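You operate a simulated robot arm through the tools that you are given. There is no shell and no other tool. Be economical: measure what you need, move in short steps, check, and stop when the job is done.

You run a simulated robot arm. Do the job below in one go: nothing can be reset, and whatever is moved stays where it is left.

JOB
File the burr off the steel foot plate in the filing nest.
Fine: file block and plate go back where they lay.

It is judged by the outcome, as a careful person would: the job done as asked, and still so three seconds after it is handed in. It fails if anything else is knocked over, pushed out of place, dropped, spilled or broken.

ROBOT AND FRAMES
A 6-joint arm with a two-finger parallel gripper, fixed in place. Base frame: the origin is at the foot of the arm, x ahead of it, y to its left, z up; the work surface is at about z = 600. Units: mm, degrees, N and s.
With the tool pointing down near the work surface it reaches from about 320 to 700 mm from the base axis. Its first joint turns from -166.0 to 166.0 degrees. Payload 4.1 kg.
Tool frame: the origin (TCP) lies between the finger pads and is the grasp point; the fingertips stand 23 mm ahead of it; z points along the fingers, y is the line along which they close. Largest opening 94 mm; finger width 38, thickness 10; the body of the gripper, 54 by 96 mm, starts 39 mm behind the TCP.
Orientation is that of the tool frame in the base frame, as a unit quaternion [w, x, y, z]. With the fingers straight down and closing along the base's y, the tool's x points along the base's -x, its y along +y and its z along -z.

CONTROLS
- The arm moves only by the tool nudge_tool. Its argument "series" is a list of rows, each a list of 7 numbers: the shift along the tool's x, y, z in units of 30 mm (1.0 is 30 mm), then the turn, a rotation vector about the tool's x, y, z in units of 4 degrees (1.0 is 4 degrees), then the closure in counts, from 0 (fully open) to 255 (shut). In form: [[dx, dy, dz, rx, ry, rz, gripper], ...]. A call has 1 to 10 rows; each row shifts and turns the commanded pose from where the row before left it, along the tool's axes as they then stand. A call with a number of a shift or a turn outside -1 to 1 is refused whole. Rows are played at 5 a second. More than 50 mm and 8.6 degrees between two rows, or a gripper value outside its range, and nothing of the call is played. Where a pose cannot be reached the arm comes as near as it can. A force on the tool above 40 N (or 10 N above the force at the start of the call, whichever is more), or a blocked arm, ends the call early, and 0.2 s more pass. Each finger travels about 45 mm/s and halts on what it meets, pressing with about 36 N; the grip force reading is that of the motor and also rises with nothing between the fingers. The clock runs only during rows and for 0.2 s after the last one: add rows that do not move to give the fingers time. It gives the time, the measured TCP pose, the force on the tool (base axes), the opening and the grip force at its end, in the units of the frame above (readings bear some noise), and new pictures: "show" is both (left out), scene, wrist or none.
- Cameras (640 x 400 px; columns grow to the right, rows downward): "scene" is fixed at [403.6, 495.7, 1211.2]; the picture's right is [-0.97, 0.23, 0.00], its down [0.09, 0.37, -0.93] and it looks along [-0.21, -0.90, -0.38] (base axes); focal length 364 px, centre (320, 200). "wrist" rides on the gripper at [86, 16, -74] in the tool frame; the picture's right is [-0.18, 0.98, 0.00], its down [-0.58, -0.11, -0.81] and it looks along [-0.79, -0.15, 0.59] (tool axes); focal length 243 px, centre (320, 200). There is no depth. A picture from a camera that has moved, and an enlarged one, comes with that camera's place and axes in the base frame and with its lens. The place of the scene camera against the robot may be out by one fixed shift of up to 25 mm in any direction.
- slide_trunk(by): slides the trunk up (or, below 0, down) by that many mm; the arm rides with it, the base frame stays. It gives what a move gives, with no picture.
- inspect(camera, box): a new picture of the part [left, top, right, bottom] of that camera's present view, enlarged. The clock stands still meanwhile.
- sign_off(): hands the job in; it is judged then, once.

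Work in short steps. Places have to be worked out from the pictures, the camera data and where the tool is seen: move nearer, look again, correct. Check each grasp and each placing, and mend what went wrong. You have 120 turns and 170 pictures in all, those below and enlarged ones among them. Open the gripper and draw the arm clear of the work before you hand the job in, unless the task says otherwise; then end with one line.

The tools are called after "Emit:" by a JSON object that holds its "name" and its "arguments". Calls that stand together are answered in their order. nudge_tool: Moves the arm, as the interface text tells. Its arguments: {"type":"object","properties":{"series":{"type":"array","items":{"type":"array","items":{"type":"number"}}},"show":{"type":"string","enum":["both","scene","wrist","none"]}},"required":["series"]} The other tools are called the same way: slide_trunk (by) slides the trunk up or down; inspect (camera, box) takes an enlarged picture of a part of a camera's view; sign_off () hands the job in.

At the start:

```text
clock: 0.0
eef_pos: [89.6, -476.3, 914.6]
tool_rot: [0.0, 0.0, 1.0, 0.0]
contact_force: [-0.7, -0.7, 0.0]
opening: 94.1
finger_force: 0.0
trunk travel left (down, up): [-325.0, 265.0]
```

scene: 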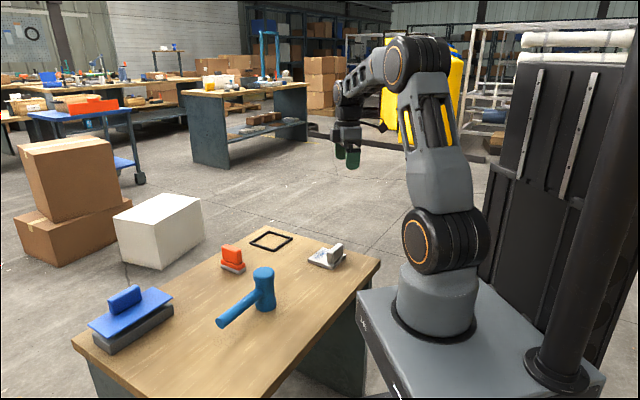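
wrist: 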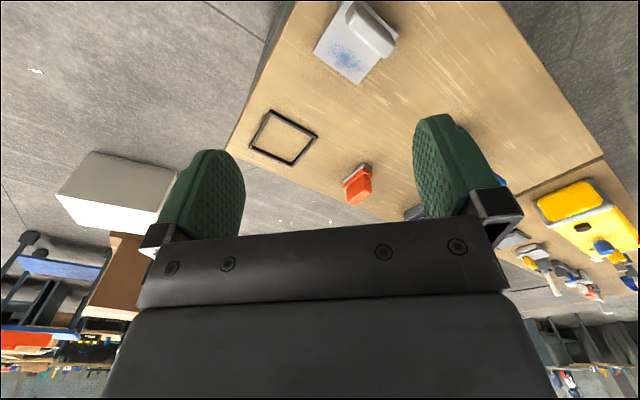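

The scene shows an empty dark frame (probably the nest), a plate with a handle, an orange block, a mallet and a big blue-handled block. I'll enlarge these to identify them.

Emit:
{"name": "inspect", "arguments": {"camera": "scene", "box": [200, 210, 360, 310]}}

Emit:
{"name": "inspect", "arguments": {"camera": "scene", "box": [60, 260, 220, 360]}}

Emit:
{"name": "inspect", "arguments": {"camera": "wrist", "box": [220, 0, 420, 220]}}

```text
4.00 times, centred on (280, 260) of scene
camera zoom: at [403.6, 495.7, 1211.2], right [-0.97, 0.23, 0.0], down [0.09, 0.37, -0.93], along [-0.21, -0.9, -0.38], focal length 1457 px, centre (480, -40)
```

zoom: 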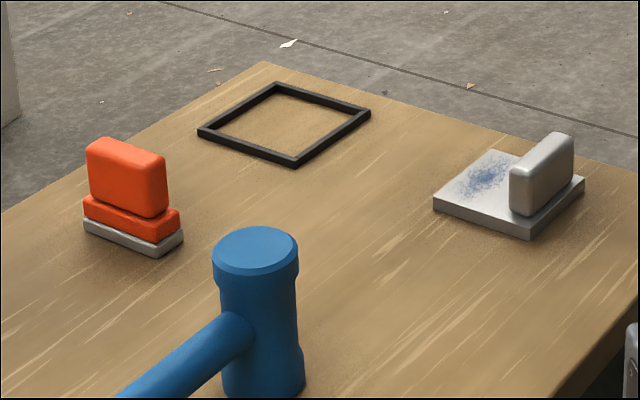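

```text
4.00 times, centred on (140, 310) of scene
camera zoom: at [403.6, 495.7, 1211.2], right [-0.97, 0.23, 0.0], down [0.09, 0.37, -0.93], along [-0.21, -0.9, -0.38], focal length 1457 px, centre (1040, -240)
```

zoom: 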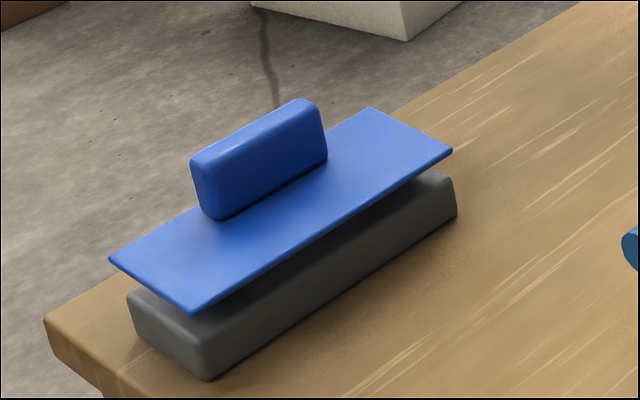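

```text
1.82 times, centred on (320, 110) of wrist
camera zoom: at [4.3, -458.8, 989.2], right [0.18, 0.98, 0.0], down [0.58, -0.11, 0.81], along [0.79, -0.15, -0.59], focal length 441 px, centre (320, 364)
```

zoom: 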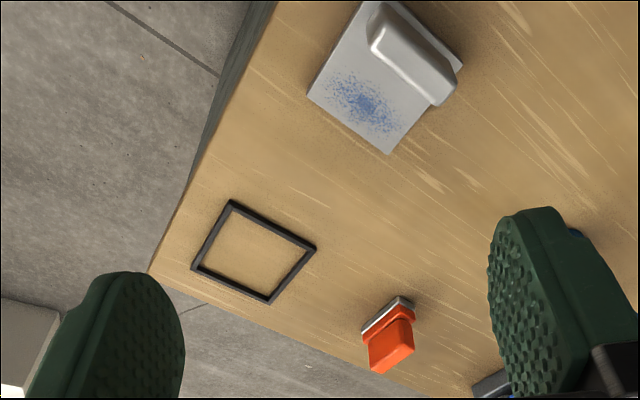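

The steel plate with the blue-speckled burr and grey handle is at about (152,-436), the empty nest at about (305,-591), and the orange file block at about (441,-452). I'll lower the arm toward the plate for a closer look.

Emit:
{"name": "nudge_tool", "arguments": {"series": [[0.167, 0.145, 0.862, 0, 0, 0, 0], [0.167, 0.145, 0.862, 0, 0, 0, 0], [0.167, 0.145, 0.862, 0, 0, 0, 0], [0.167, 0.145, 0.862, 0, 0, 0, 0], [0.167, 0.145, 0.862, 0, 0, 0, 0], [0.167, 0.145, 0.862, 0, 0, 0, 0], [0, 0, 0, 0, 0, 0, 0]], "show": "wrist"}}

```text
clock: 1.6
eef_pos: [59.6, -449.0, 758.0]
tool_rot: [0.0, 0.0, 1.0, 0.0]
contact_force: [0.3, 0.5, 0.1]
opening: 94.0
finger_force: 0.0
trunk travel left (down, up): [-325.0, 265.0]
camera wrist: at [-27.1, -432.8, 832.2], right [0.18, 0.98, 0.0], down [0.58, -0.11, 0.81], along [0.79, -0.15, -0.59], focal length 243 px, centre (320, 200)
```

wrist: 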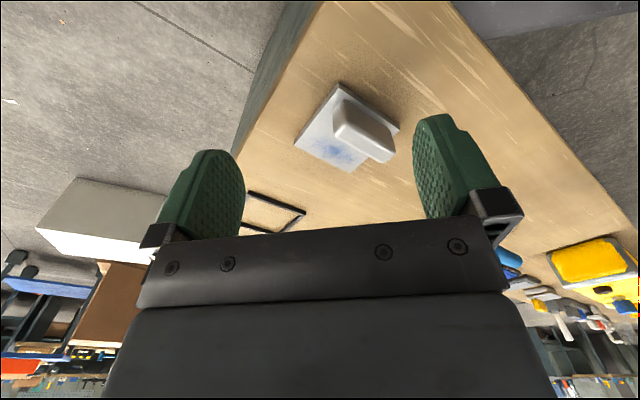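

Emit:
{"name": "inspect", "arguments": {"camera": "wrist", "box": [270, 70, 430, 190]}}

```text
3.33 times, centred on (350, 130) of wrist
camera zoom: at [-27.1, -432.8, 832.2], right [0.18, 0.98, 0.0], down [0.58, -0.11, 0.81], along [0.79, -0.15, -0.59], focal length 809 px, centre (220, 433)
```

zoom: 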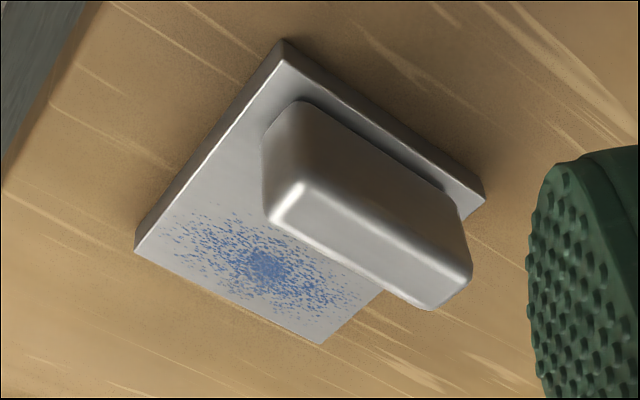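

The plate is about 84 mm square at 45°, centred near (154.5,-438) with its top at about z 612. The handle is centred near (137,-420), about 17 mm thick, with its top at about 650. The nest is also at about 45°, so I'll yaw the tool by +45° (tool rz negative).

Emit:
{"name": "nudge_tool", "arguments": {"series": [[0, 0, 0, 0, 0, -1, 0], [0, 0, 0, 0, 0, -1, 0], [0, 0, 0, 0, 0, -1, 0], [0, 0, 0, 0, 0, -1, 0], [0, 0, 0, 0, 0, -1, 0], [0, 0, 0, 0, 0, -1, 0], [0, 0, 0, 0, 0, -1, 0], [0, 0, 0, 0, 0, -1, 0], [0, 0, 0, 0, 0, -1, 0], [0, 0, 0, 0, 0, -1, 0]], "show": "none"}}

```text
clock: 3.8
eef_pos: [59.9, -449.6, 758.6]
tool_rot: [0.001, -0.342, 0.94, 0.0]
contact_force: [-0.3, 0.1, 0.5]
opening: 94.0
finger_force: 0.0
trunk travel left (down, up): [-325.0, 265.0]
```

Yaw is now 40°, with the expected sign. I'll turn the remaining 5° and move above the handle.

Emit:
{"name": "nudge_tool", "arguments": {"series": [[0, 0, 0, 0, 0, -0.625, 0], [0, 0, 0, 0, 0, -0.625, 0], [-0.833, -0.377, 0.4, 0, 0, 0, 0], [-0.833, -0.377, 0.4, 0, 0, 0, 0], [-0.833, -0.377, 0.4, 0, 0, 0, 0], [0, 0, 0, 0, 0, 0, 0]], "show": "both"}}

```text
clock: 5.2
eef_pos: [136.3, -422.1, 725.0]
tool_rot: [0.001, -0.383, 0.924, 0.001]
contact_force: [-0.6, 0.5, 0.5]
opening: 93.8
finger_force: 0.0
trunk travel left (down, up): [-325.0, 265.0]
camera wrist: at [64.2, -470.7, 799.7], right [-0.56, 0.83, 0.0], down [0.49, 0.33, 0.81], along [0.67, 0.46, -0.59], focal length 243 px, centre (320, 200)
```

scene: 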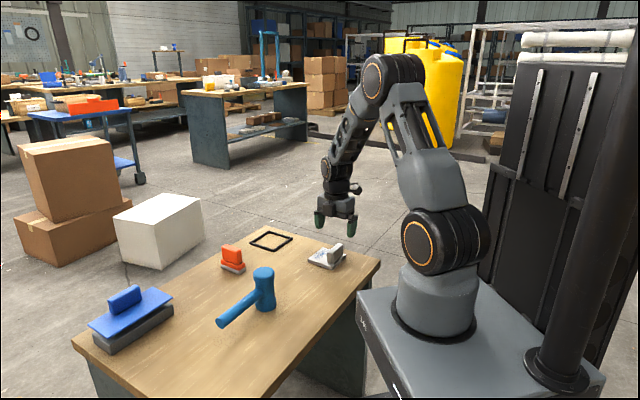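
wrist: 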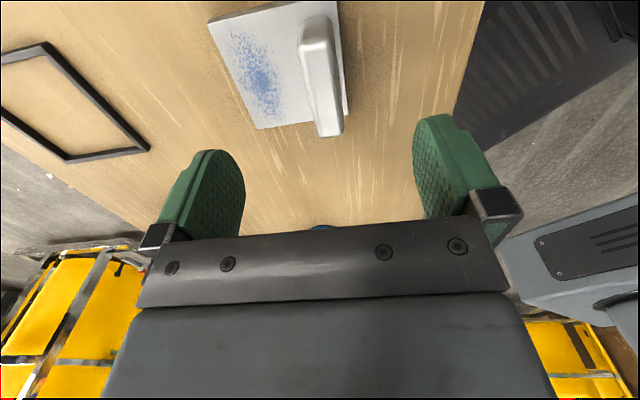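

The tool is above the handle. I'll enlarge the view to refine where the handle lies against the fingers.

Emit:
{"name": "inspect", "arguments": {"camera": "wrist", "box": [190, 0, 390, 150]}}

Emit:
{"name": "inspect", "arguments": {"camera": "wrist", "box": [0, 30, 180, 170]}}

```text
2.67 times, centred on (290, 75) of wrist
camera zoom: at [64.2, -470.7, 799.7], right [-0.56, 0.83, 0.0], down [0.49, 0.33, 0.81], along [0.67, 0.46, -0.59], focal length 647 px, centre (400, 533)
```

zoom: 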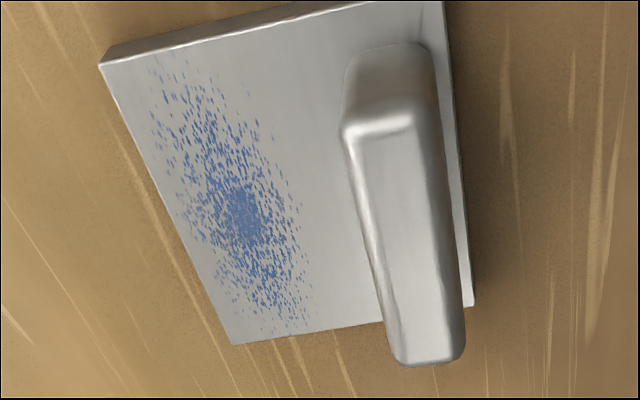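

```text
2.86 times, centred on (90, 100) of wrist
camera zoom: at [64.2, -470.7, 799.7], right [-0.56, 0.83, 0.0], down [0.49, 0.33, 0.81], along [0.67, 0.46, -0.59], focal length 693 px, centre (977, 486)
```

zoom: 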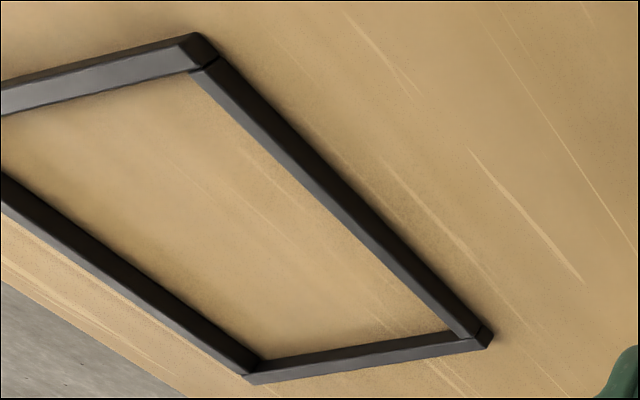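

The handle top centre works out to about (134.5,-421), which is under the TCP, and the handle runs at about 45°. I'll descend to z of about 642.

Emit:
{"name": "nudge_tool", "arguments": {"series": [[0, 0.03, 0.9, 0, 0, 0, 0], [0, 0.03, 0.9, 0, 0, 0, 0], [0, 0, 0.6, 0, 0, 0, 0], [0, 0, 0.36, 0, 0, 0, 0], [0, 0, 0, 0, 0, 0, 0]], "show": "both"}}

```text
clock: 6.4
eef_pos: [135.3, -419.3, 640.8]
tool_rot: [-0.001, -0.383, 0.924, 0.001]
contact_force: [-0.2, -0.2, 0.1]
opening: 93.9
finger_force: 0.1
trunk travel left (down, up): [-325.0, 265.0]
camera wrist: at [63.2, -468.4, 717.0], right [-0.56, 0.83, 0.0], down [0.49, 0.33, 0.81], along [0.67, 0.46, -0.59], focal length 243 px, centre (320, 200)
```

scene: 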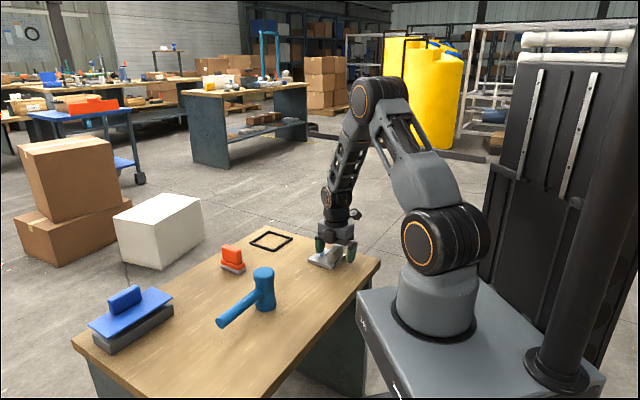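
wrist: 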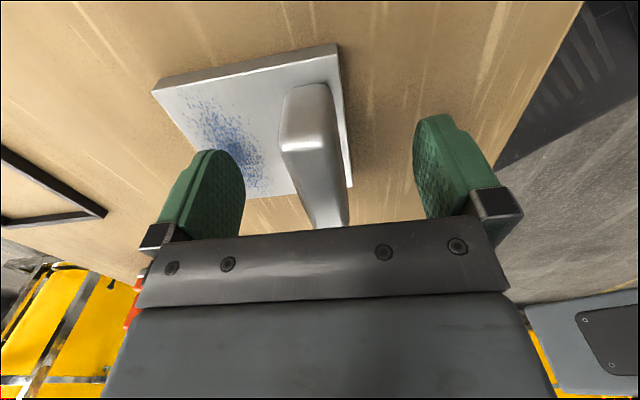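

The handle stands between the fingers. I'll shift 1.2 mm to centre on it and close gradually.

Emit:
{"name": "nudge_tool", "arguments": {"series": [[0, -0.04, 0, 0, 0, 0, 100], [0, 0, 0, 0, 0, 0, 170], [0, 0, 0, 0, 0, 0, 190], [0, 0, 0, 0, 0, 0, 200], [0, 0, 0, 0, 0, 0, 210], [0, 0, 0, 0, 0, 0, 220], [0, 0, 0, 0, 0, 0, 255], [0, 0, 0, 0, 0, 0, 255]], "show": "wrist"}}

```text
clock: 8.2
eef_pos: [136.6, -420.7, 640.8]
tool_rot: [0.0, -0.382, 0.924, 0.001]
contact_force: [-1.0, 0.7, -0.4]
opening: 21.8
finger_force: 36.4
trunk travel left (down, up): [-325.0, 265.0]
camera wrist: at [64.2, -469.4, 716.1], right [-0.56, 0.83, 0.0], down [0.49, 0.33, 0.81], along [0.67, 0.46, -0.59], focal length 243 px, centre (320, 200)
```

wrist: 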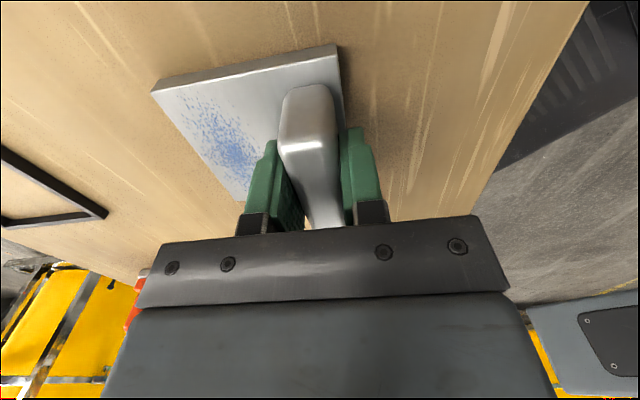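

The grip is firm at 21.8 mm on the handle; the grasp pose was (136.5,-420.6,640.8). I'll lift slowly 60 mm and move partway to the nest.

Emit:
{"name": "nudge_tool", "arguments": {"series": [[0, 0, -0.3, 0, 0, 0, 255], [0, 0, -0.5, 0, 0, 0, 255], [0, 0, -0.7, 0, 0, 0, 255], [0, 0, -0.7, 0, 0, 0, 255], [0, 0, -0.7, 0, 0, 0, 255], [0, -0.7, 0, 0, 0, 0, 255], [0, -0.8, 0, 0, 0, 0, 255], [0, -0.8, 0, 0, 0, 0, 255], [0, -0.7, 0, 0, 0, 0, 255], [0, 0, 0, 0, 0, 0, 255]], "show": "both"}}

```text
clock: 10.4
eef_pos: [202.8, -484.5, 727.5]
tool_rot: [-0.001, -0.383, 0.924, 0.001]
contact_force: [-0.1, -0.9, -3.6]
opening: 21.6
finger_force: 35.5
trunk travel left (down, up): [-325.0, 265.0]
camera wrist: at [129.4, -534.4, 801.5], right [-0.56, 0.83, 0.0], down [0.49, 0.33, 0.81], along [0.67, 0.46, -0.59], focal length 243 px, centre (320, 200)
```

scene: 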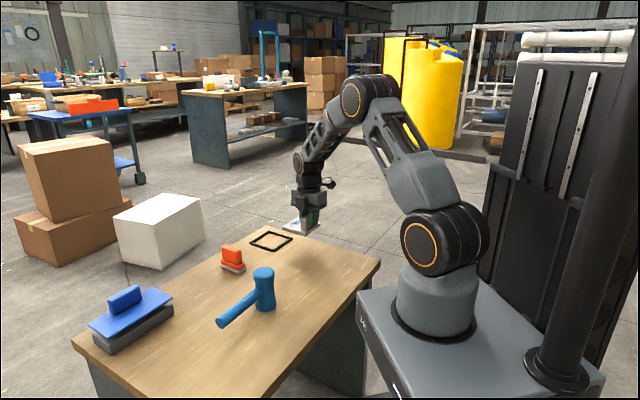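
wrist: 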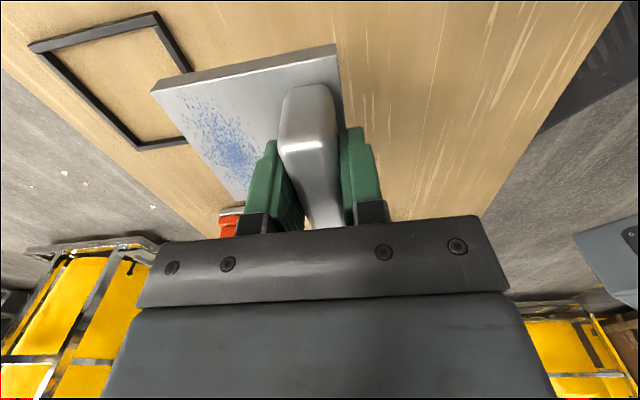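

The plate is held and weighs only about 0.4 kg. I'll enlarge the nest from here to measure it.

Emit:
{"name": "inspect", "arguments": {"camera": "wrist", "box": [20, 0, 220, 160]}}

Emit:
{"name": "inspect", "arguments": {"camera": "scene", "box": [200, 180, 360, 290]}}

```text
2.50 times, centred on (120, 80) of wrist
camera zoom: at [129.4, -534.4, 801.5], right [-0.56, 0.83, 0.0], down [0.49, 0.33, 0.81], along [0.67, 0.46, -0.59], focal length 606 px, centre (820, 500)
```

zoom: 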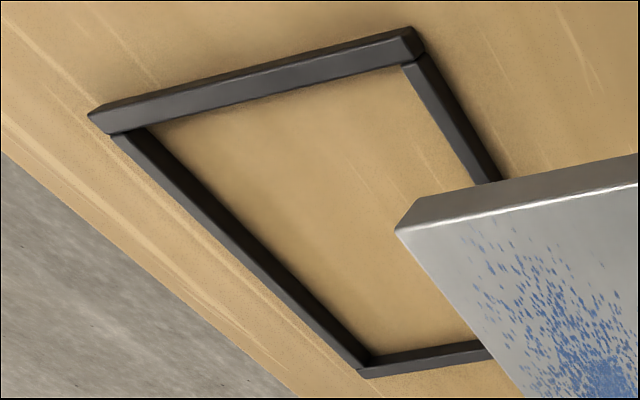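

```text
3.64 times, centred on (280, 235) of scene
camera zoom: at [403.6, 495.7, 1211.2], right [-0.97, 0.23, 0.0], down [0.09, 0.37, -0.93], along [-0.21, -0.9, -0.38], focal length 1325 px, centre (466, 73)
```

zoom: 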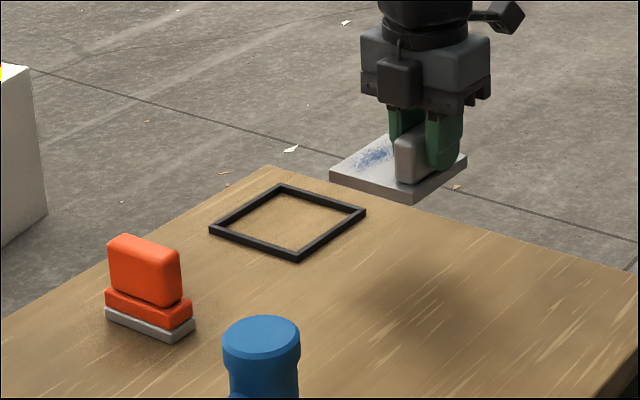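

The nest is about 88 mm inside, centred near (309.5,-592), so the 84 mm plate has only about 2 mm clearance per side. I'll enlarge the held plate to measure its offset from the TCP.

Emit:
{"name": "inspect", "arguments": {"camera": "wrist", "box": [140, 30, 380, 210]}}

```text
2.22 times, centred on (260, 120) of wrist
camera zoom: at [129.4, -534.4, 801.5], right [-0.56, 0.83, 0.0], down [0.49, 0.33, 0.81], along [0.67, 0.46, -0.59], focal length 539 px, centre (453, 378)
```

zoom: 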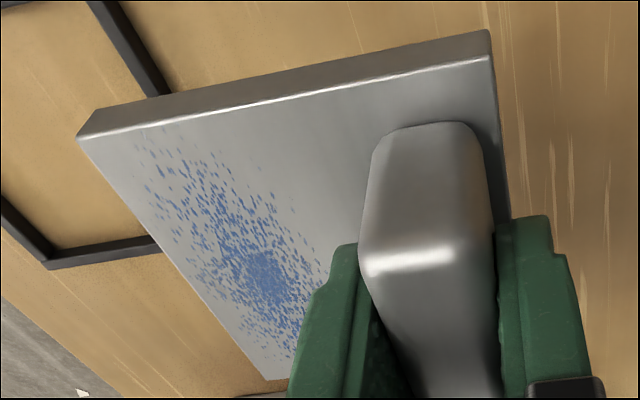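

In the tool frame the plate centre is at about (0.5,-27), so the TCP target over the nest is about (290.6,-572.4). I'll move there at hover height and look.

Emit:
{"name": "nudge_tool", "arguments": {"series": [[0, -0.7, 0, 0, 0, 0, 255], [0, -0.9, 0, 0, 0, 0, 255], [0, -0.9, 0, 0, 0, 0, 255], [0, -0.9, 0, 0, 0, 0, 255], [0, -0.74, 0.5, 0, 0, 0, 255], [0, 0, 0.6, 0, 0, 0, 255], [0, 0, 0, 0, 0, 0, 255]], "show": "both"}}

Emit:
{"name": "inspect", "arguments": {"camera": "wrist", "box": [120, 0, 380, 210]}}

Emit:
{"name": "inspect", "arguments": {"camera": "scene", "box": [230, 190, 330, 260]}}

```text
clock: 12.0
eef_pos: [289.6, -571.6, 694.7]
tool_rot: [-0.001, -0.383, 0.924, 0.001]
contact_force: [-0.3, 0.0, -3.8]
opening: 21.7
finger_force: 36.3
trunk travel left (down, up): [-325.0, 265.0]
camera wrist: at [216.8, -619.9, 769.8], right [-0.56, 0.83, 0.0], down [0.49, 0.33, 0.81], along [0.67, 0.46, -0.59], focal length 243 px, centre (320, 200)
```

scene: 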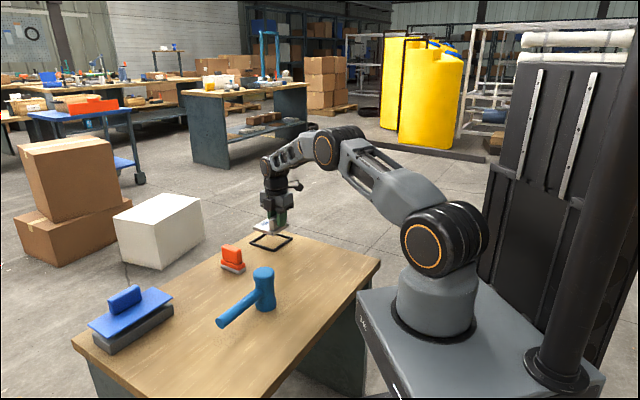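
wrist: 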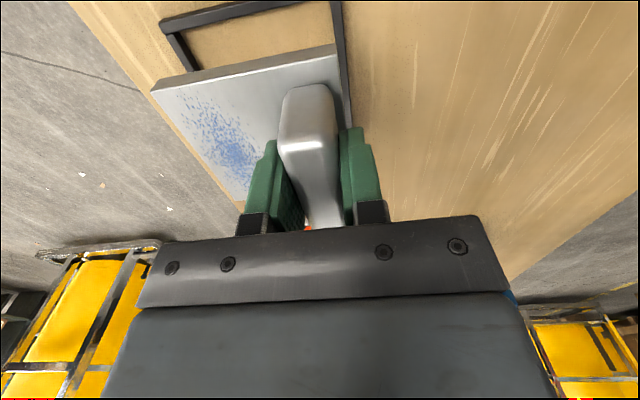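

```text
1.90 times, centred on (250, 105) of wrist
camera zoom: at [216.8, -619.9, 769.8], right [-0.56, 0.83, 0.0], down [0.49, 0.33, 0.81], along [0.67, 0.46, -0.59], focal length 462 px, centre (453, 381)
```

zoom: 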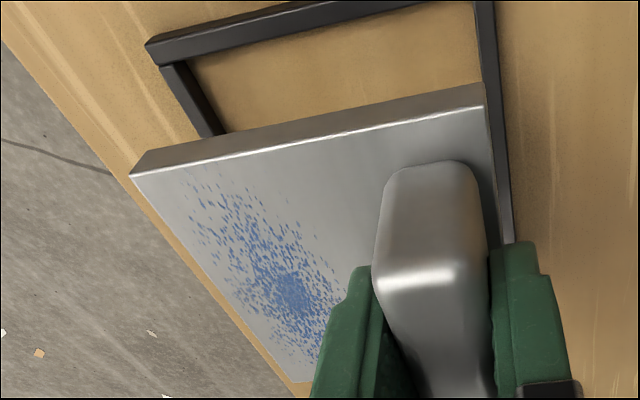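

```text
5.71 times, centred on (280, 225) of scene
camera zoom: at [403.6, 495.7, 1211.2], right [-0.97, 0.23, 0.0], down [0.09, 0.37, -0.93], along [-0.21, -0.9, -0.38], focal length 2081 px, centre (549, 57)
```

zoom: 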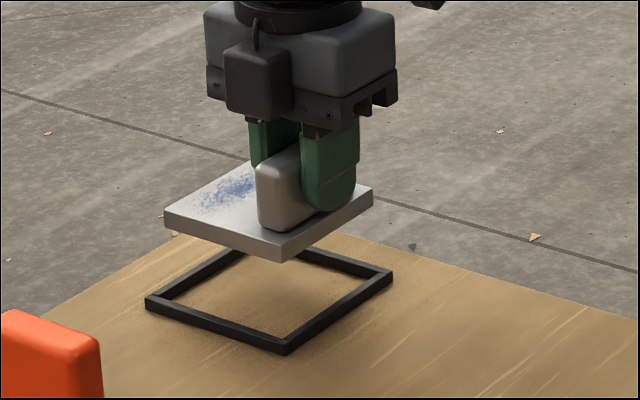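

From this view the plate needs about -4.5 mm in tool y and -1.5 mm in tool x to centre in the nest, which measures about 92 mm inside. I'll apply that, lower to just above the frame and recheck.

Emit:
{"name": "nudge_tool", "arguments": {"series": [[-0.05, -0.15, 0.3, 0, 0, 0, 255], [0, 0, 0.5, 0, 0, 0, 255], [0, 0, 0.4, 0, 0, 0, 255], [0, 0, 0, 0, 0, 0, 255]], "show": "none"}}

Emit:
{"name": "inspect", "arguments": {"camera": "wrist", "box": [120, 0, 380, 210]}}

Emit:
{"name": "inspect", "arguments": {"camera": "scene", "box": [230, 200, 310, 260]}}

```text
clock: 13.0
eef_pos: [292.3, -573.4, 658.0]
tool_rot: [0.0, -0.383, 0.924, 0.0]
contact_force: [1.0, 0.0, -3.5]
opening: 21.5
finger_force: 36.1
trunk travel left (down, up): [-325.0, 265.0]
```

```text
1.90 times, centred on (250, 105) of wrist
camera zoom: at [219.9, -622.7, 732.6], right [-0.56, 0.83, 0.0], down [0.49, 0.33, 0.81], along [0.67, 0.46, -0.59], focal length 462 px, centre (453, 381)
```

zoom: 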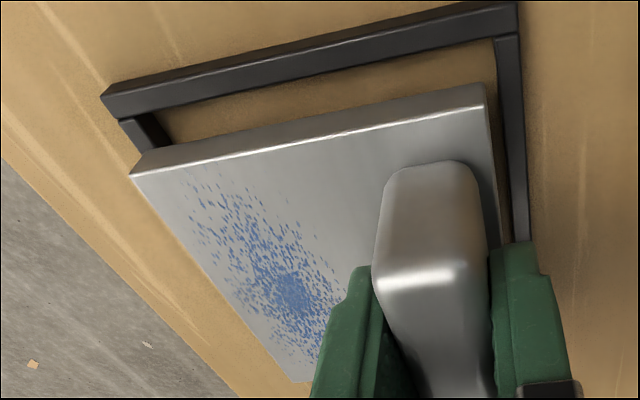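

```text
6.67 times, centred on (270, 230) of scene
camera zoom: at [403.6, 495.7, 1211.2], right [-0.97, 0.23, 0.0], down [0.09, 0.37, -0.93], along [-0.21, -0.9, -0.38], focal length 2428 px, centre (653, 0)
```

zoom: 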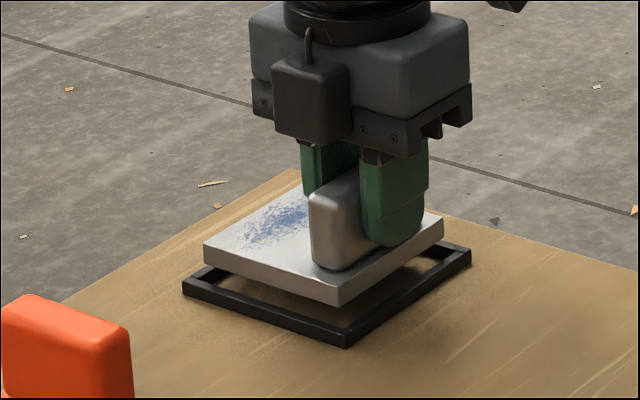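

Gaps around the plate are about 4–5.5 mm on each side, so it is nearly centred. I'll make a sub-millimetre correction and lower about 17 mm until it is seated.

Emit:
{"name": "nudge_tool", "arguments": {"series": [[-0.02, -0.027, 0.15, 0, 0, 0, 255], [0, 0, 0.2, 0, 0, 0, 255], [0, 0, 0.15, 0, 0, 0, 255], [0, 0, 0.06, 0, 0, 0, 255], [0, 0, 0, 0, 0, 0, 255]], "show": "none"}}

Emit:
{"name": "inspect", "arguments": {"camera": "wrist", "box": [120, 0, 380, 210]}}

Emit:
{"name": "inspect", "arguments": {"camera": "scene", "box": [230, 200, 310, 260]}}

```text
clock: 14.2
eef_pos: [292.8, -575.7, 640.4]
tool_rot: [0.0, -0.383, 0.924, 0.0]
contact_force: [0.2, -0.6, -2.7]
opening: 21.9
finger_force: 36.0
trunk travel left (down, up): [-325.0, 265.0]
```

```text
1.90 times, centred on (250, 105) of wrist
camera zoom: at [221.0, -624.2, 716.2], right [-0.56, 0.83, 0.0], down [0.49, 0.33, 0.81], along [0.67, 0.46, -0.59], focal length 462 px, centre (453, 381)
```

zoom: 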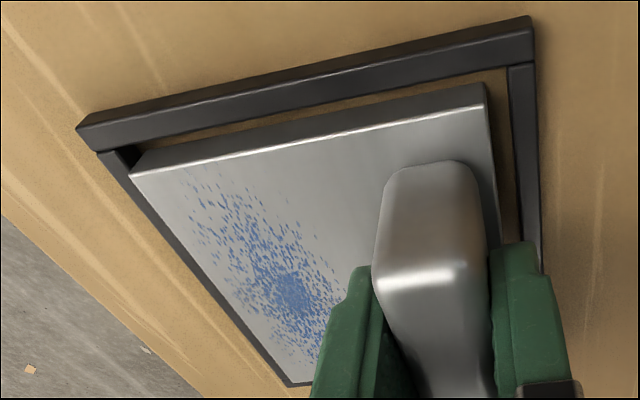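

```text
6.67 times, centred on (270, 230) of scene
camera zoom: at [403.6, 495.7, 1211.2], right [-0.97, 0.23, 0.0], down [0.09, 0.37, -0.93], along [-0.21, -0.9, -0.38], focal length 2428 px, centre (653, 0)
```

zoom: 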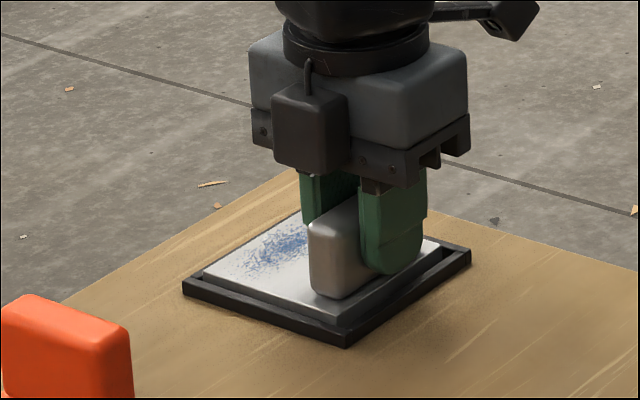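

The plate sits inside the frame on all sides. I'll press down about 1 mm to seat it, release and rise.

Emit:
{"name": "nudge_tool", "arguments": {"series": [[0, 0, 0.03, 0, 0, 0, 255], [0, 0, 0, 0, 0, 0, 255], [0, 0, 0, 0, 0, 0, 200], [0, 0, 0, 0, 0, 0, 130], [0, 0, 0, 0, 0, 0, 80], [0, 0, 0, 0, 0, 0, 80], [0, 0, 0, 0, 0, 0, 80]], "show": "none"}}

Emit:
{"name": "nudge_tool", "arguments": {"series": [[0, 0, -0.5, 0, 0, 0, 80], [0, 0, -1, 0, 0, 0, 80], [0, 0, -1, 0, 0, 0, 80], [0, 0, -0.5, 0, 0, 0, 80], [0, 0, 0, 0, 0, 0, 80]], "show": "both"}}

```text
clock: 15.8
eef_pos: [293.8, -575.0, 640.0]
tool_rot: [0.0, -0.383, 0.924, 0.0]
contact_force: [0.3, 0.4, 0.4]
opening: 64.7
finger_force: 0.2
trunk travel left (down, up): [-325.0, 265.0]
```

```text
clock: 17.0
eef_pos: [293.2, -573.3, 732.1]
tool_rot: [0.0, -0.383, 0.924, 0.0]
contact_force: [0.1, 0.1, -0.3]
opening: 64.5
finger_force: 0.0
trunk travel left (down, up): [-325.0, 265.0]
camera wrist: at [220.4, -623.8, 805.9], right [-0.56, 0.83, 0.0], down [0.49, 0.33, 0.81], along [0.67, 0.46, -0.59], focal length 243 px, centre (320, 200)
```

scene: 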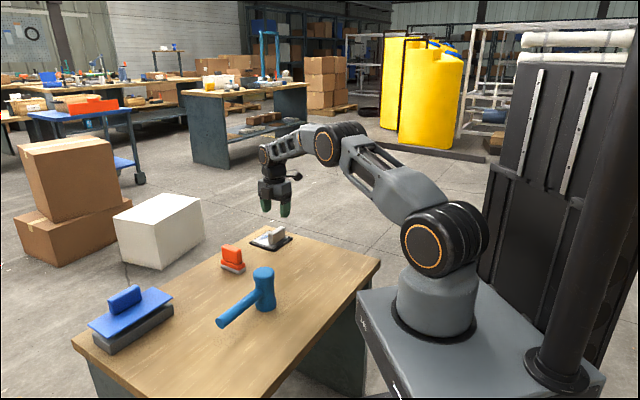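
wrist: 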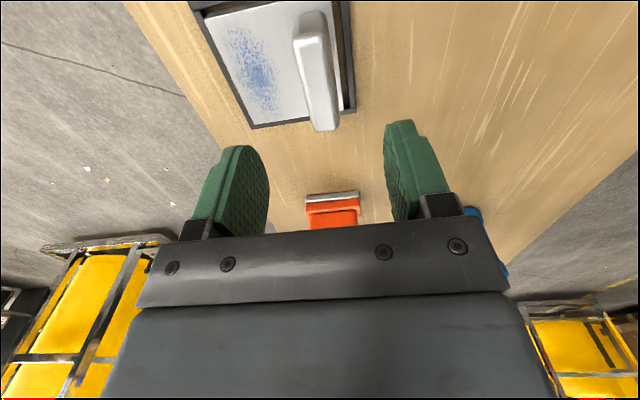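

The plate sits in the nest and stayed put on release; I'll use (293,-574.7) as its grasp point there. Next I'll move over the orange file block and start turning toward yaw -45°.

Emit:
{"name": "nudge_tool", "arguments": {"series": [[-0.9, -0.1, -0.3, 0, 0, 0, 0], [-0.9, -0.1, -0.3, 0, 0, 0, 0], [-0.9, -0.15, -0.3, 0, 0, 0, 0], [-0.9, -0.15, 0, 0, 0, 0, 0], [-0.9, -0.15, 0, 0, 0, 0, 0], [-0.9, -0.15, 0, 0, 0, 0, 0], [-0.87, 0, 0, 0, 0, 0, 0], [0, 0, 0, 0, 0, 1, 0], [0, 0, 0, 0, 0, 1, 0], [0, 0, 0, 0, 0, 1, 0]], "show": "none"}}

Emit:
{"name": "nudge_tool", "arguments": {"series": [[0, 0, 0, 0, 0, 1, 0], [0, 0, 0, 0, 0, 1, 0], [0, 0, 0, 0, 0, 1, 0], [0, 0, 0, 0, 0, 1, 0], [0, 0, 0, 0, 0, 1, 0], [0, 0, 0, 0, 0, 1, 0], [0, 0, 0, 0, 0, 1, 0], [0, 0, 0, 0, 0, 1, 0], [0, 0, 0, 0, 0, 1, 0], [0, 0, 0, 0, 0, 1, 0]], "show": "none"}}

Emit:
{"name": "nudge_tool", "arguments": {"series": [[0, 0, 0, 0, 0, 1, 0], [0, 0, 0, 0, 0, 1, 0], [0, 0, 0, 0, 0, 1, 0], [0, 0, 0, 0, 0, 1, 0], [0, 0, 0, 0, 0, 1, 0], [0, 0, 0, 0, 0, 1, 0], [0, 0, 0, 0, 0, 1, 0], [0, 0, 0, 0, 0, 1, 0], [0, 0, 0, 0, 0, 1, 0], [0, 0, 0, 0, 0, 0.5, 0]], "show": "both"}}

```text
clock: 19.2
eef_pos: [442.6, -457.6, 758.3]
tool_rot: [0.0, -0.283, 0.959, 0.0]
contact_force: [0.2, 0.1, -0.1]
opening: 94.0
finger_force: 0.1
trunk travel left (down, up): [-325.0, 265.0]
```

```text
clock: 21.4
eef_pos: [443.7, -458.0, 756.8]
tool_rot: [0.0, 0.061, 0.998, 0.001]
contact_force: [0.8, -0.3, 0.1]
opening: 94.0
finger_force: 0.0
trunk travel left (down, up): [-325.0, 265.0]
```

```text
clock: 23.6
eef_pos: [443.9, -457.0, 757.1]
tool_rot: [-0.001, 0.384, 0.924, 0.0]
contact_force: [0.2, -0.5, -0.3]
opening: 94.1
finger_force: 0.1
trunk travel left (down, up): [-325.0, 265.0]
camera wrist: at [394.2, -384.2, 832.7], right [0.83, 0.56, 0.0], down [0.33, -0.49, 0.81], along [0.45, -0.67, -0.59], focal length 243 px, centre (320, 200)
```

scene: 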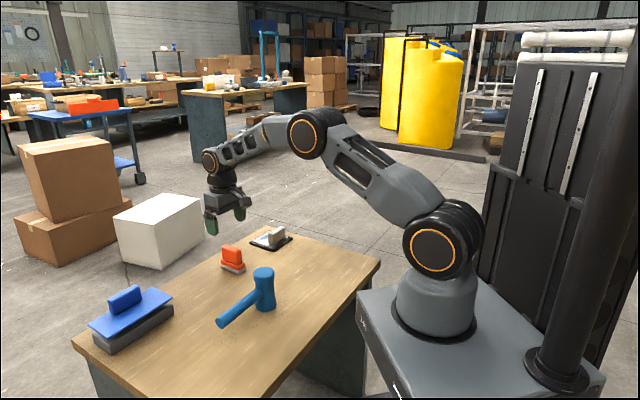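
wrist: 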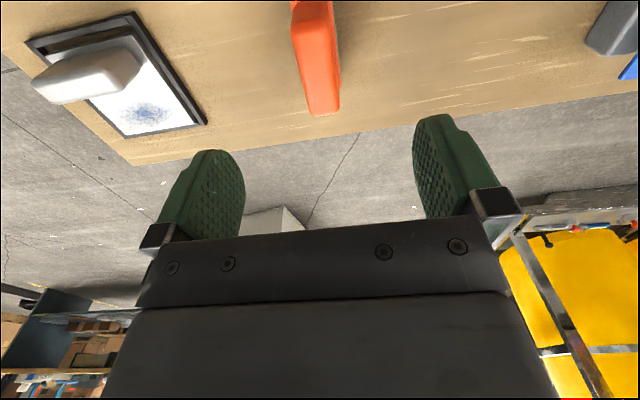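

The orange block is cut off at the top of the wrist view. I'll back off 45 mm along tool x to see all of it.

Emit:
{"name": "nudge_tool", "arguments": {"series": [[0.75, 0, 0, 0, 0, 0, 0], [0.75, 0, 0, 0, 0, 0, 0], [0, 0, 0, 0, 0, 0, 0]], "show": "none"}}

Emit:
{"name": "inspect", "arguments": {"camera": "wrist", "box": [240, 0, 400, 140]}}

Emit:
{"name": "inspect", "arguments": {"camera": "scene", "box": [210, 220, 300, 290]}}

```text
clock: 24.4
eef_pos: [410.3, -424.5, 758.8]
tool_rot: [0.0, 0.383, 0.924, 0.001]
contact_force: [0.6, -0.4, 0.3]
opening: 94.1
finger_force: 0.0
trunk travel left (down, up): [-325.0, 265.0]
```

```text
2.86 times, centred on (320, 70) of wrist
camera zoom: at [361.1, -351.9, 833.9], right [0.83, 0.56, 0.0], down [0.33, -0.49, 0.81], along [0.46, -0.67, -0.59], focal length 693 px, centre (320, 571)
```

zoom: 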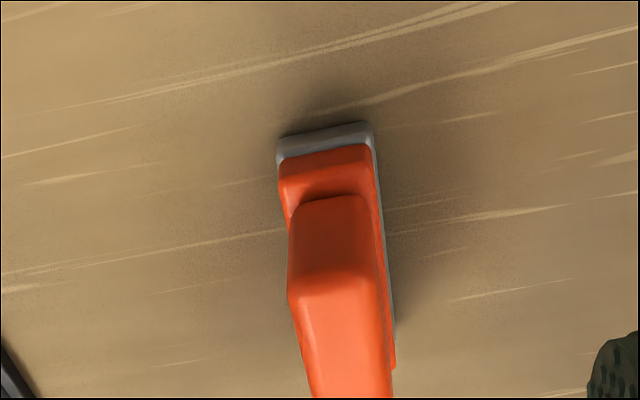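

```text
5.71 times, centred on (255, 255) of scene
camera zoom: at [403.6, 495.7, 1211.2], right [-0.97, 0.23, 0.0], down [0.09, 0.37, -0.93], along [-0.21, -0.9, -0.38], focal length 2081 px, centre (691, -114)
```

zoom: 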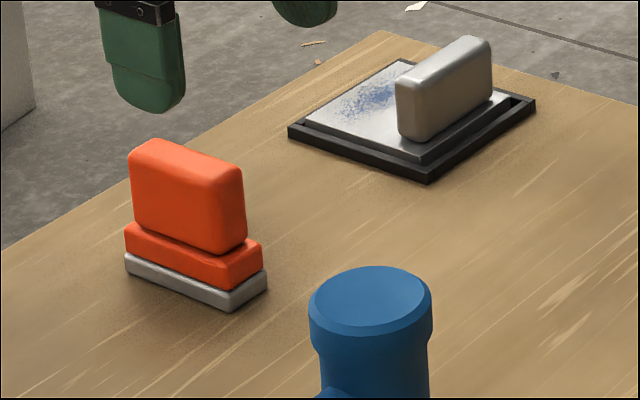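

The file block is about 28×74 mm, aligned with the tool axes and centred near (438.4,-452.2). Its grip is about 21 mm thick and spans z of about 622–670. I'll move over it and descend to TCP z 652.

Emit:
{"name": "nudge_tool", "arguments": {"series": [[-0.66, 0, 0, 0, 0, 0, 0], [-0.657, 0.01, 0, 0, 0, 0, 0], [0, 0, 0.9, 0, 0, 0, 0], [0, 0, 0.9, 0, 0, 0, 0], [0, 0, 0.9, 0, 0, 0, 0], [0, 0, 0.6, 0, 0, 0, 0], [0, 0, 0.25, 0, 0, 0, 0], [0, 0, 0, 0, 0, 0, 0]], "show": "both"}}

Emit:
{"name": "inspect", "arguments": {"camera": "scene", "box": [200, 220, 280, 290]}}

```text
clock: 26.2
eef_pos: [439.4, -454.9, 651.1]
tool_rot: [0.001, 0.383, 0.924, 0.0]
contact_force: [0.6, -0.3, 0.0]
opening: 94.1
finger_force: 0.0
trunk travel left (down, up): [-325.0, 265.0]
camera wrist: at [390.9, -381.8, 726.3], right [0.83, 0.56, 0.0], down [0.33, -0.49, 0.81], along [0.46, -0.67, -0.59], focal length 243 px, centre (320, 200)
```

scene: 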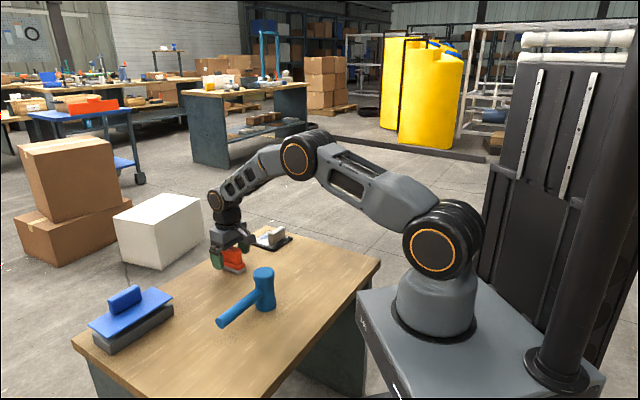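
wrist: 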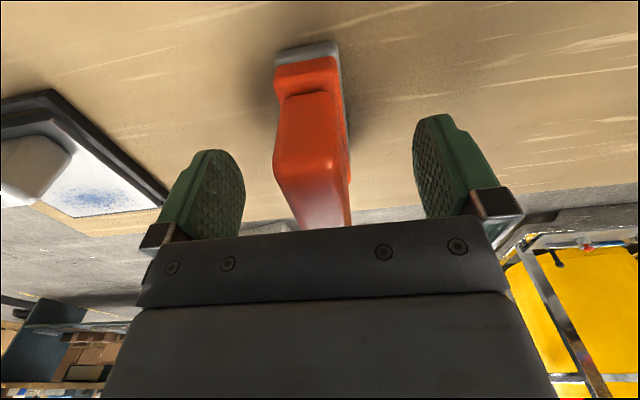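

```text
5.71 times, centred on (240, 255) of scene
camera zoom: at [403.6, 495.7, 1211.2], right [-0.97, 0.23, 0.0], down [0.09, 0.37, -0.93], along [-0.21, -0.9, -0.38], focal length 2081 px, centre (777, -114)
```

zoom: 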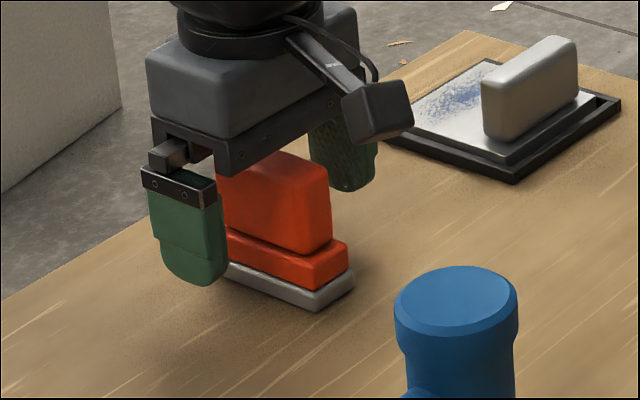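

The file block is centred between the fingers to within about 1 mm. I'll close on the grip.

Emit:
{"name": "nudge_tool", "arguments": {"series": [[0, 0.02, 0, 0, 0, 0, 100], [0, 0, 0, 0, 0, 0, 170], [0, 0, 0, 0, 0, 0, 185], [0, 0, 0, 0, 0, 0, 195], [0, 0, 0, 0, 0, 0, 205], [0, 0, 0, 0, 0, 0, 220], [0, 0, 0, 0, 0, 0, 255], [0, 0, 0, 0, 0, 0, 255]], "show": "wrist"}}

```text
clock: 28.0
eef_pos: [439.5, -453.8, 651.9]
tool_rot: [0.0, 0.383, 0.924, 0.0]
contact_force: [0.6, 0.5, -0.1]
opening: 23.5
finger_force: 35.9
trunk travel left (down, up): [-325.0, 265.0]
camera wrist: at [391.0, -380.9, 726.9], right [0.83, 0.56, 0.0], down [0.33, -0.49, 0.81], along [0.46, -0.67, -0.59], focal length 243 px, centre (320, 200)
```

wrist: 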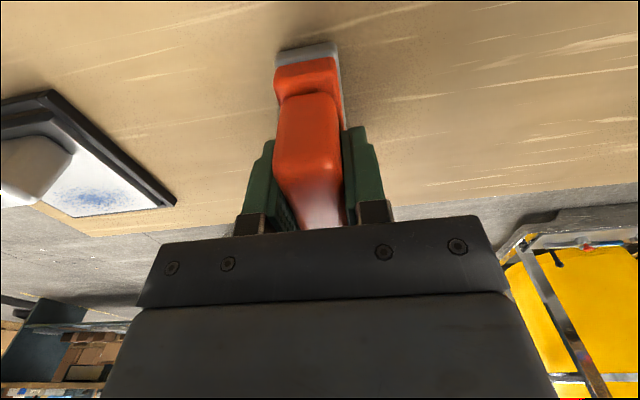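

The file block is gripped at 23.5 mm; its home TCP is (439.5,-454.2,651.7) at yaw -45°. I'll lift it and turn back to yaw +45°, so it lies parallel to the plate handle.

Emit:
{"name": "nudge_tool", "arguments": {"series": [[0, 0, -0.3, 0, 0, 0, 255], [0, 0, -0.6, 0, 0, 0, 255], [0, 0, -0.8, 0, 0, 0, 255], [0, 0, -0.8, 0, 0, 0, 255], [0, 0, -0.5, 0, 0, -1, 255], [0, 0, 0, 0, 0, -1, 255], [0, 0, 0, 0, 0, -1, 255], [0, 0, 0, 0, 0, -1, 255], [0, 0, 0, 0, 0, -1, 255], [0, 0, 0, 0, 0, -1, 255]], "show": "none"}}

Emit:
{"name": "nudge_tool", "arguments": {"series": [[0, 0, 0, 0, 0, -1, 255], [0, 0, 0, 0, 0, -1, 255], [0, 0, 0, 0, 0, -1, 255], [0, 0, 0, 0, 0, -1, 255], [0, 0, 0, 0, 0, -1, 255], [0, 0, 0, 0, 0, -1, 255], [0, 0, 0, 0, 0, -1, 255], [0, 0, 0, 0, 0, -1, 255], [0, 0, 0, 0, 0, -1, 255], [0, 0, 0, 0, 0, -1, 255]], "show": "none"}}

Emit:
{"name": "nudge_tool", "arguments": {"series": [[0, 0, 0, 0, 0, -1, 255], [0, 0, 0, 0, 0, -1, 255], [0, 0, 0, 0, 0, -1, 255], [0, 0, 0, 0, 0, -1, 255], [0, 0, 0, 0, 0, -1, 255], [0, 0, 0, 0, 0, -1, 255], [0, 0, 0, 0, 0, -0.5, 255], [0, 0, 0, 0, 0, 0, 255]], "show": "both"}}

```text
clock: 30.2
eef_pos: [440.9, -452.9, 740.4]
tool_rot: [-0.001, 0.181, 0.983, 0.0]
contact_force: [0.4, 0.3, -1.7]
opening: 23.8
finger_force: 35.6
trunk travel left (down, up): [-325.0, 265.0]
```

```text
clock: 32.4
eef_pos: [439.5, -453.2, 740.8]
tool_rot: [-0.001, -0.166, 0.986, 0.0]
contact_force: [0.4, -0.7, -1.1]
opening: 23.7
finger_force: 36.3
trunk travel left (down, up): [-325.0, 265.0]
```

```text
clock: 34.2
eef_pos: [439.9, -453.5, 742.0]
tool_rot: [0.0, -0.382, 0.924, 0.001]
contact_force: [-0.4, 1.0, -1.3]
opening: 23.6
finger_force: 36.6
trunk travel left (down, up): [-325.0, 265.0]
camera wrist: at [368.1, -502.7, 816.0], right [-0.57, 0.82, 0.0], down [0.49, 0.33, 0.81], along [0.67, 0.46, -0.59], focal length 243 px, centre (320, 200)
```

scene: 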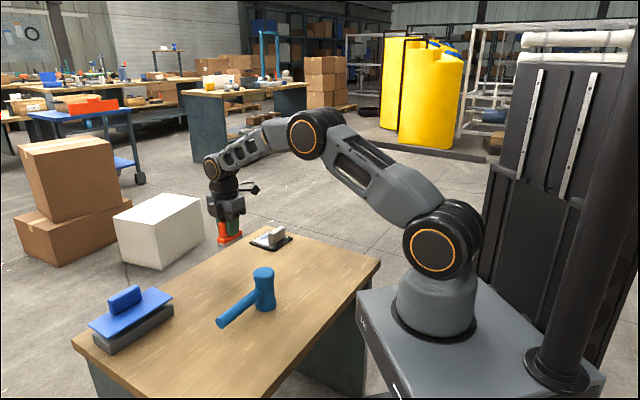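
wrist: 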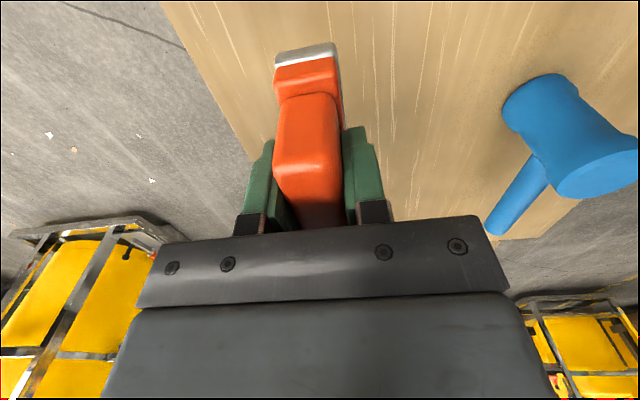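

The file block is parallel to the handle now. I'll carry it above the burr, with the TCP near (327,-608.6).

Emit:
{"name": "nudge_tool", "arguments": {"series": [[0.9, -0.14, 0, 0, 0, 0, 255], [0.9, -0.14, 0, 0, 0, 0, 255], [0.9, -0.14, 0, 0, 0, 0, 255], [0.9, -0.14, 0, 0, 0, 0, 255], [0.9, -0.14, 0, 0, 0, 0, 255], [0.9, -0.14, 0, 0, 0, 0, 255], [0.92, -0.15, 0, 0, 0, 0, 255], [0, 0, 0.7, 0, 0, 0, 255], [0, 0, 0.7, 0, 0, 0, 255], [0, 0, 0, 0, 0, 0, 255]], "show": "both"}}

Emit:
{"name": "inspect", "arguments": {"camera": "wrist", "box": [180, 0, 440, 210]}}

Emit:
{"name": "inspect", "arguments": {"camera": "scene", "box": [220, 190, 320, 260]}}

```text
clock: 36.4
eef_pos: [323.3, -593.9, 696.9]
tool_rot: [0.0, -0.383, 0.924, 0.0]
contact_force: [-0.6, -0.8, -1.6]
opening: 23.6
finger_force: 35.7
out of reach, approached as far as the arm can: row 7
trunk travel left (down, up): [-325.0, 265.0]
camera wrist: at [251.2, -643.4, 772.9], right [-0.56, 0.83, 0.0], down [0.49, 0.33, 0.81], along [0.67, 0.46, -0.59], focal length 243 px, centre (320, 200)
```

scene: 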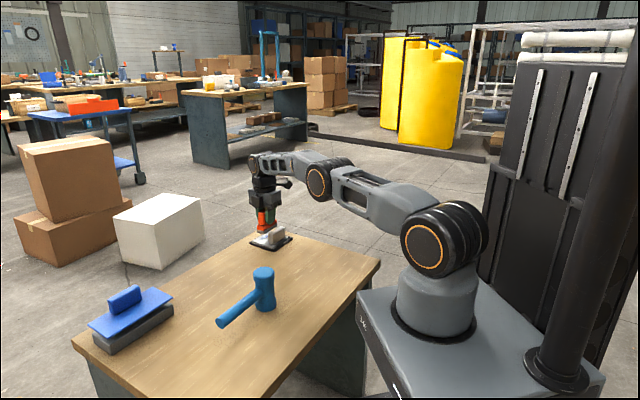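
wrist: 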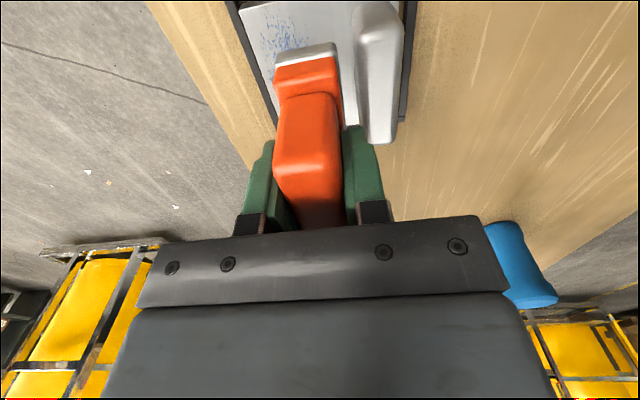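

```text
1.90 times, centred on (310, 105) of wrist
camera zoom: at [251.2, -643.4, 772.9], right [-0.56, 0.83, 0.0], down [0.49, 0.33, 0.81], along [0.67, 0.46, -0.59], focal length 462 px, centre (339, 381)
```

zoom: 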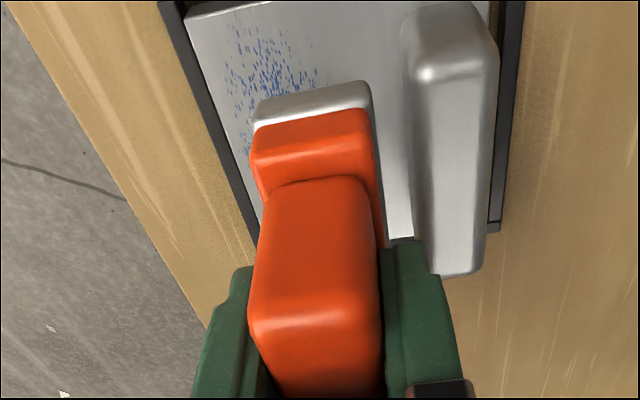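

```text
5.71 times, centred on (270, 225) of scene
camera zoom: at [403.6, 495.7, 1211.2], right [-0.97, 0.23, 0.0], down [0.09, 0.37, -0.93], along [-0.21, -0.9, -0.38], focal length 2081 px, centre (606, 57)
```

zoom: 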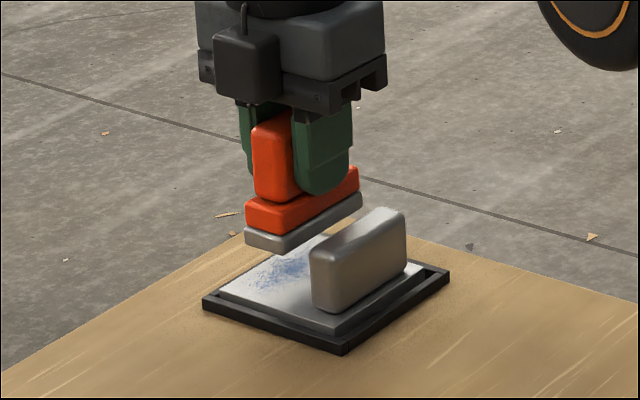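

The arm hit its reach limit at that height, stopping at (323,-594). Raising the trunk should give the downward tool more reach, so I'll slide it up 80 mm.

Emit:
{"name": "slide_trunk", "arguments": {"by": 80}}

Emit:
{"name": "nudge_tool", "arguments": {"series": [[0, 0, 0.9, 0, 0, 0, 255], [0, 0, 0.9, 0, 0, 0, 255], [0, 0, 0.7, 0, 0, 0, 255], [0, 0, 0, 0, 0, 0, 255]], "show": "wrist"}}

```text
clock: 37.6
eef_pos: [323.3, -593.8, 777.6]
tool_rot: [0.0, -0.383, 0.924, 0.0]
contact_force: [0.6, 0.8, -1.0]
opening: 23.5
finger_force: 35.6
trunk travel left (down, up): [-405.0, 185.0]
```

```text
clock: 38.6
eef_pos: [323.3, -590.2, 704.2]
tool_rot: [-0.001, -0.383, 0.924, 0.0]
contact_force: [0.5, -0.6, -1.7]
opening: 23.7
finger_force: 36.0
trunk travel left (down, up): [-405.0, 185.0]
camera wrist: at [250.8, -639.4, 777.5], right [-0.56, 0.83, 0.0], down [0.49, 0.33, 0.81], along [0.67, 0.46, -0.59], focal length 243 px, centre (320, 200)
```

wrist: 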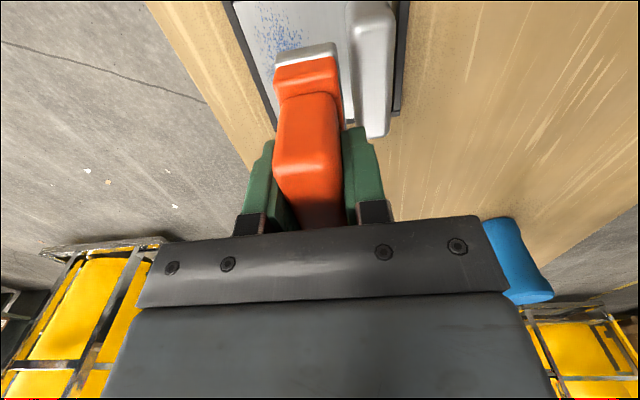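

The TCP is at (323,-590) after lowering. I'll move the remaining +10.5 mm in tool x and -15.6 mm in tool y to the burr centre.

Emit:
{"name": "nudge_tool", "arguments": {"series": [[0.175, -0.26, 0, 0, 0, 0, 255], [0.175, -0.26, 0, 0, 0, 0, 255], [0, 0, 0, 0, 0, 0, 255]], "show": "none"}}

Emit:
{"name": "inspect", "arguments": {"camera": "wrist", "box": [180, 0, 440, 210]}}

```text
clock: 39.4
eef_pos: [323.1, -590.3, 703.0]
tool_rot: [-0.001, -0.381, 0.924, -0.001]
contact_force: [-0.6, 0.9, -1.7]
opening: 23.8
finger_force: 35.7
out of reach, approached as far as the arm can: row 1, 2
trunk travel left (down, up): [-405.0, 185.0]
```

```text
1.90 times, centred on (310, 105) of wrist
camera zoom: at [250.8, -639.4, 777.8], right [-0.56, 0.83, 0.0], down [0.49, 0.33, 0.81], along [0.67, 0.46, -0.59], focal length 462 px, centre (339, 381)
```

zoom: 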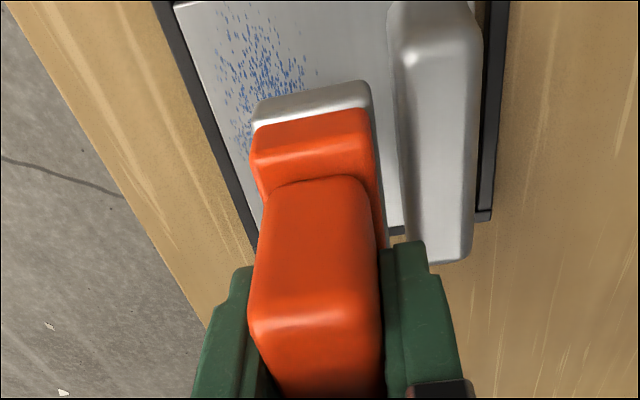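

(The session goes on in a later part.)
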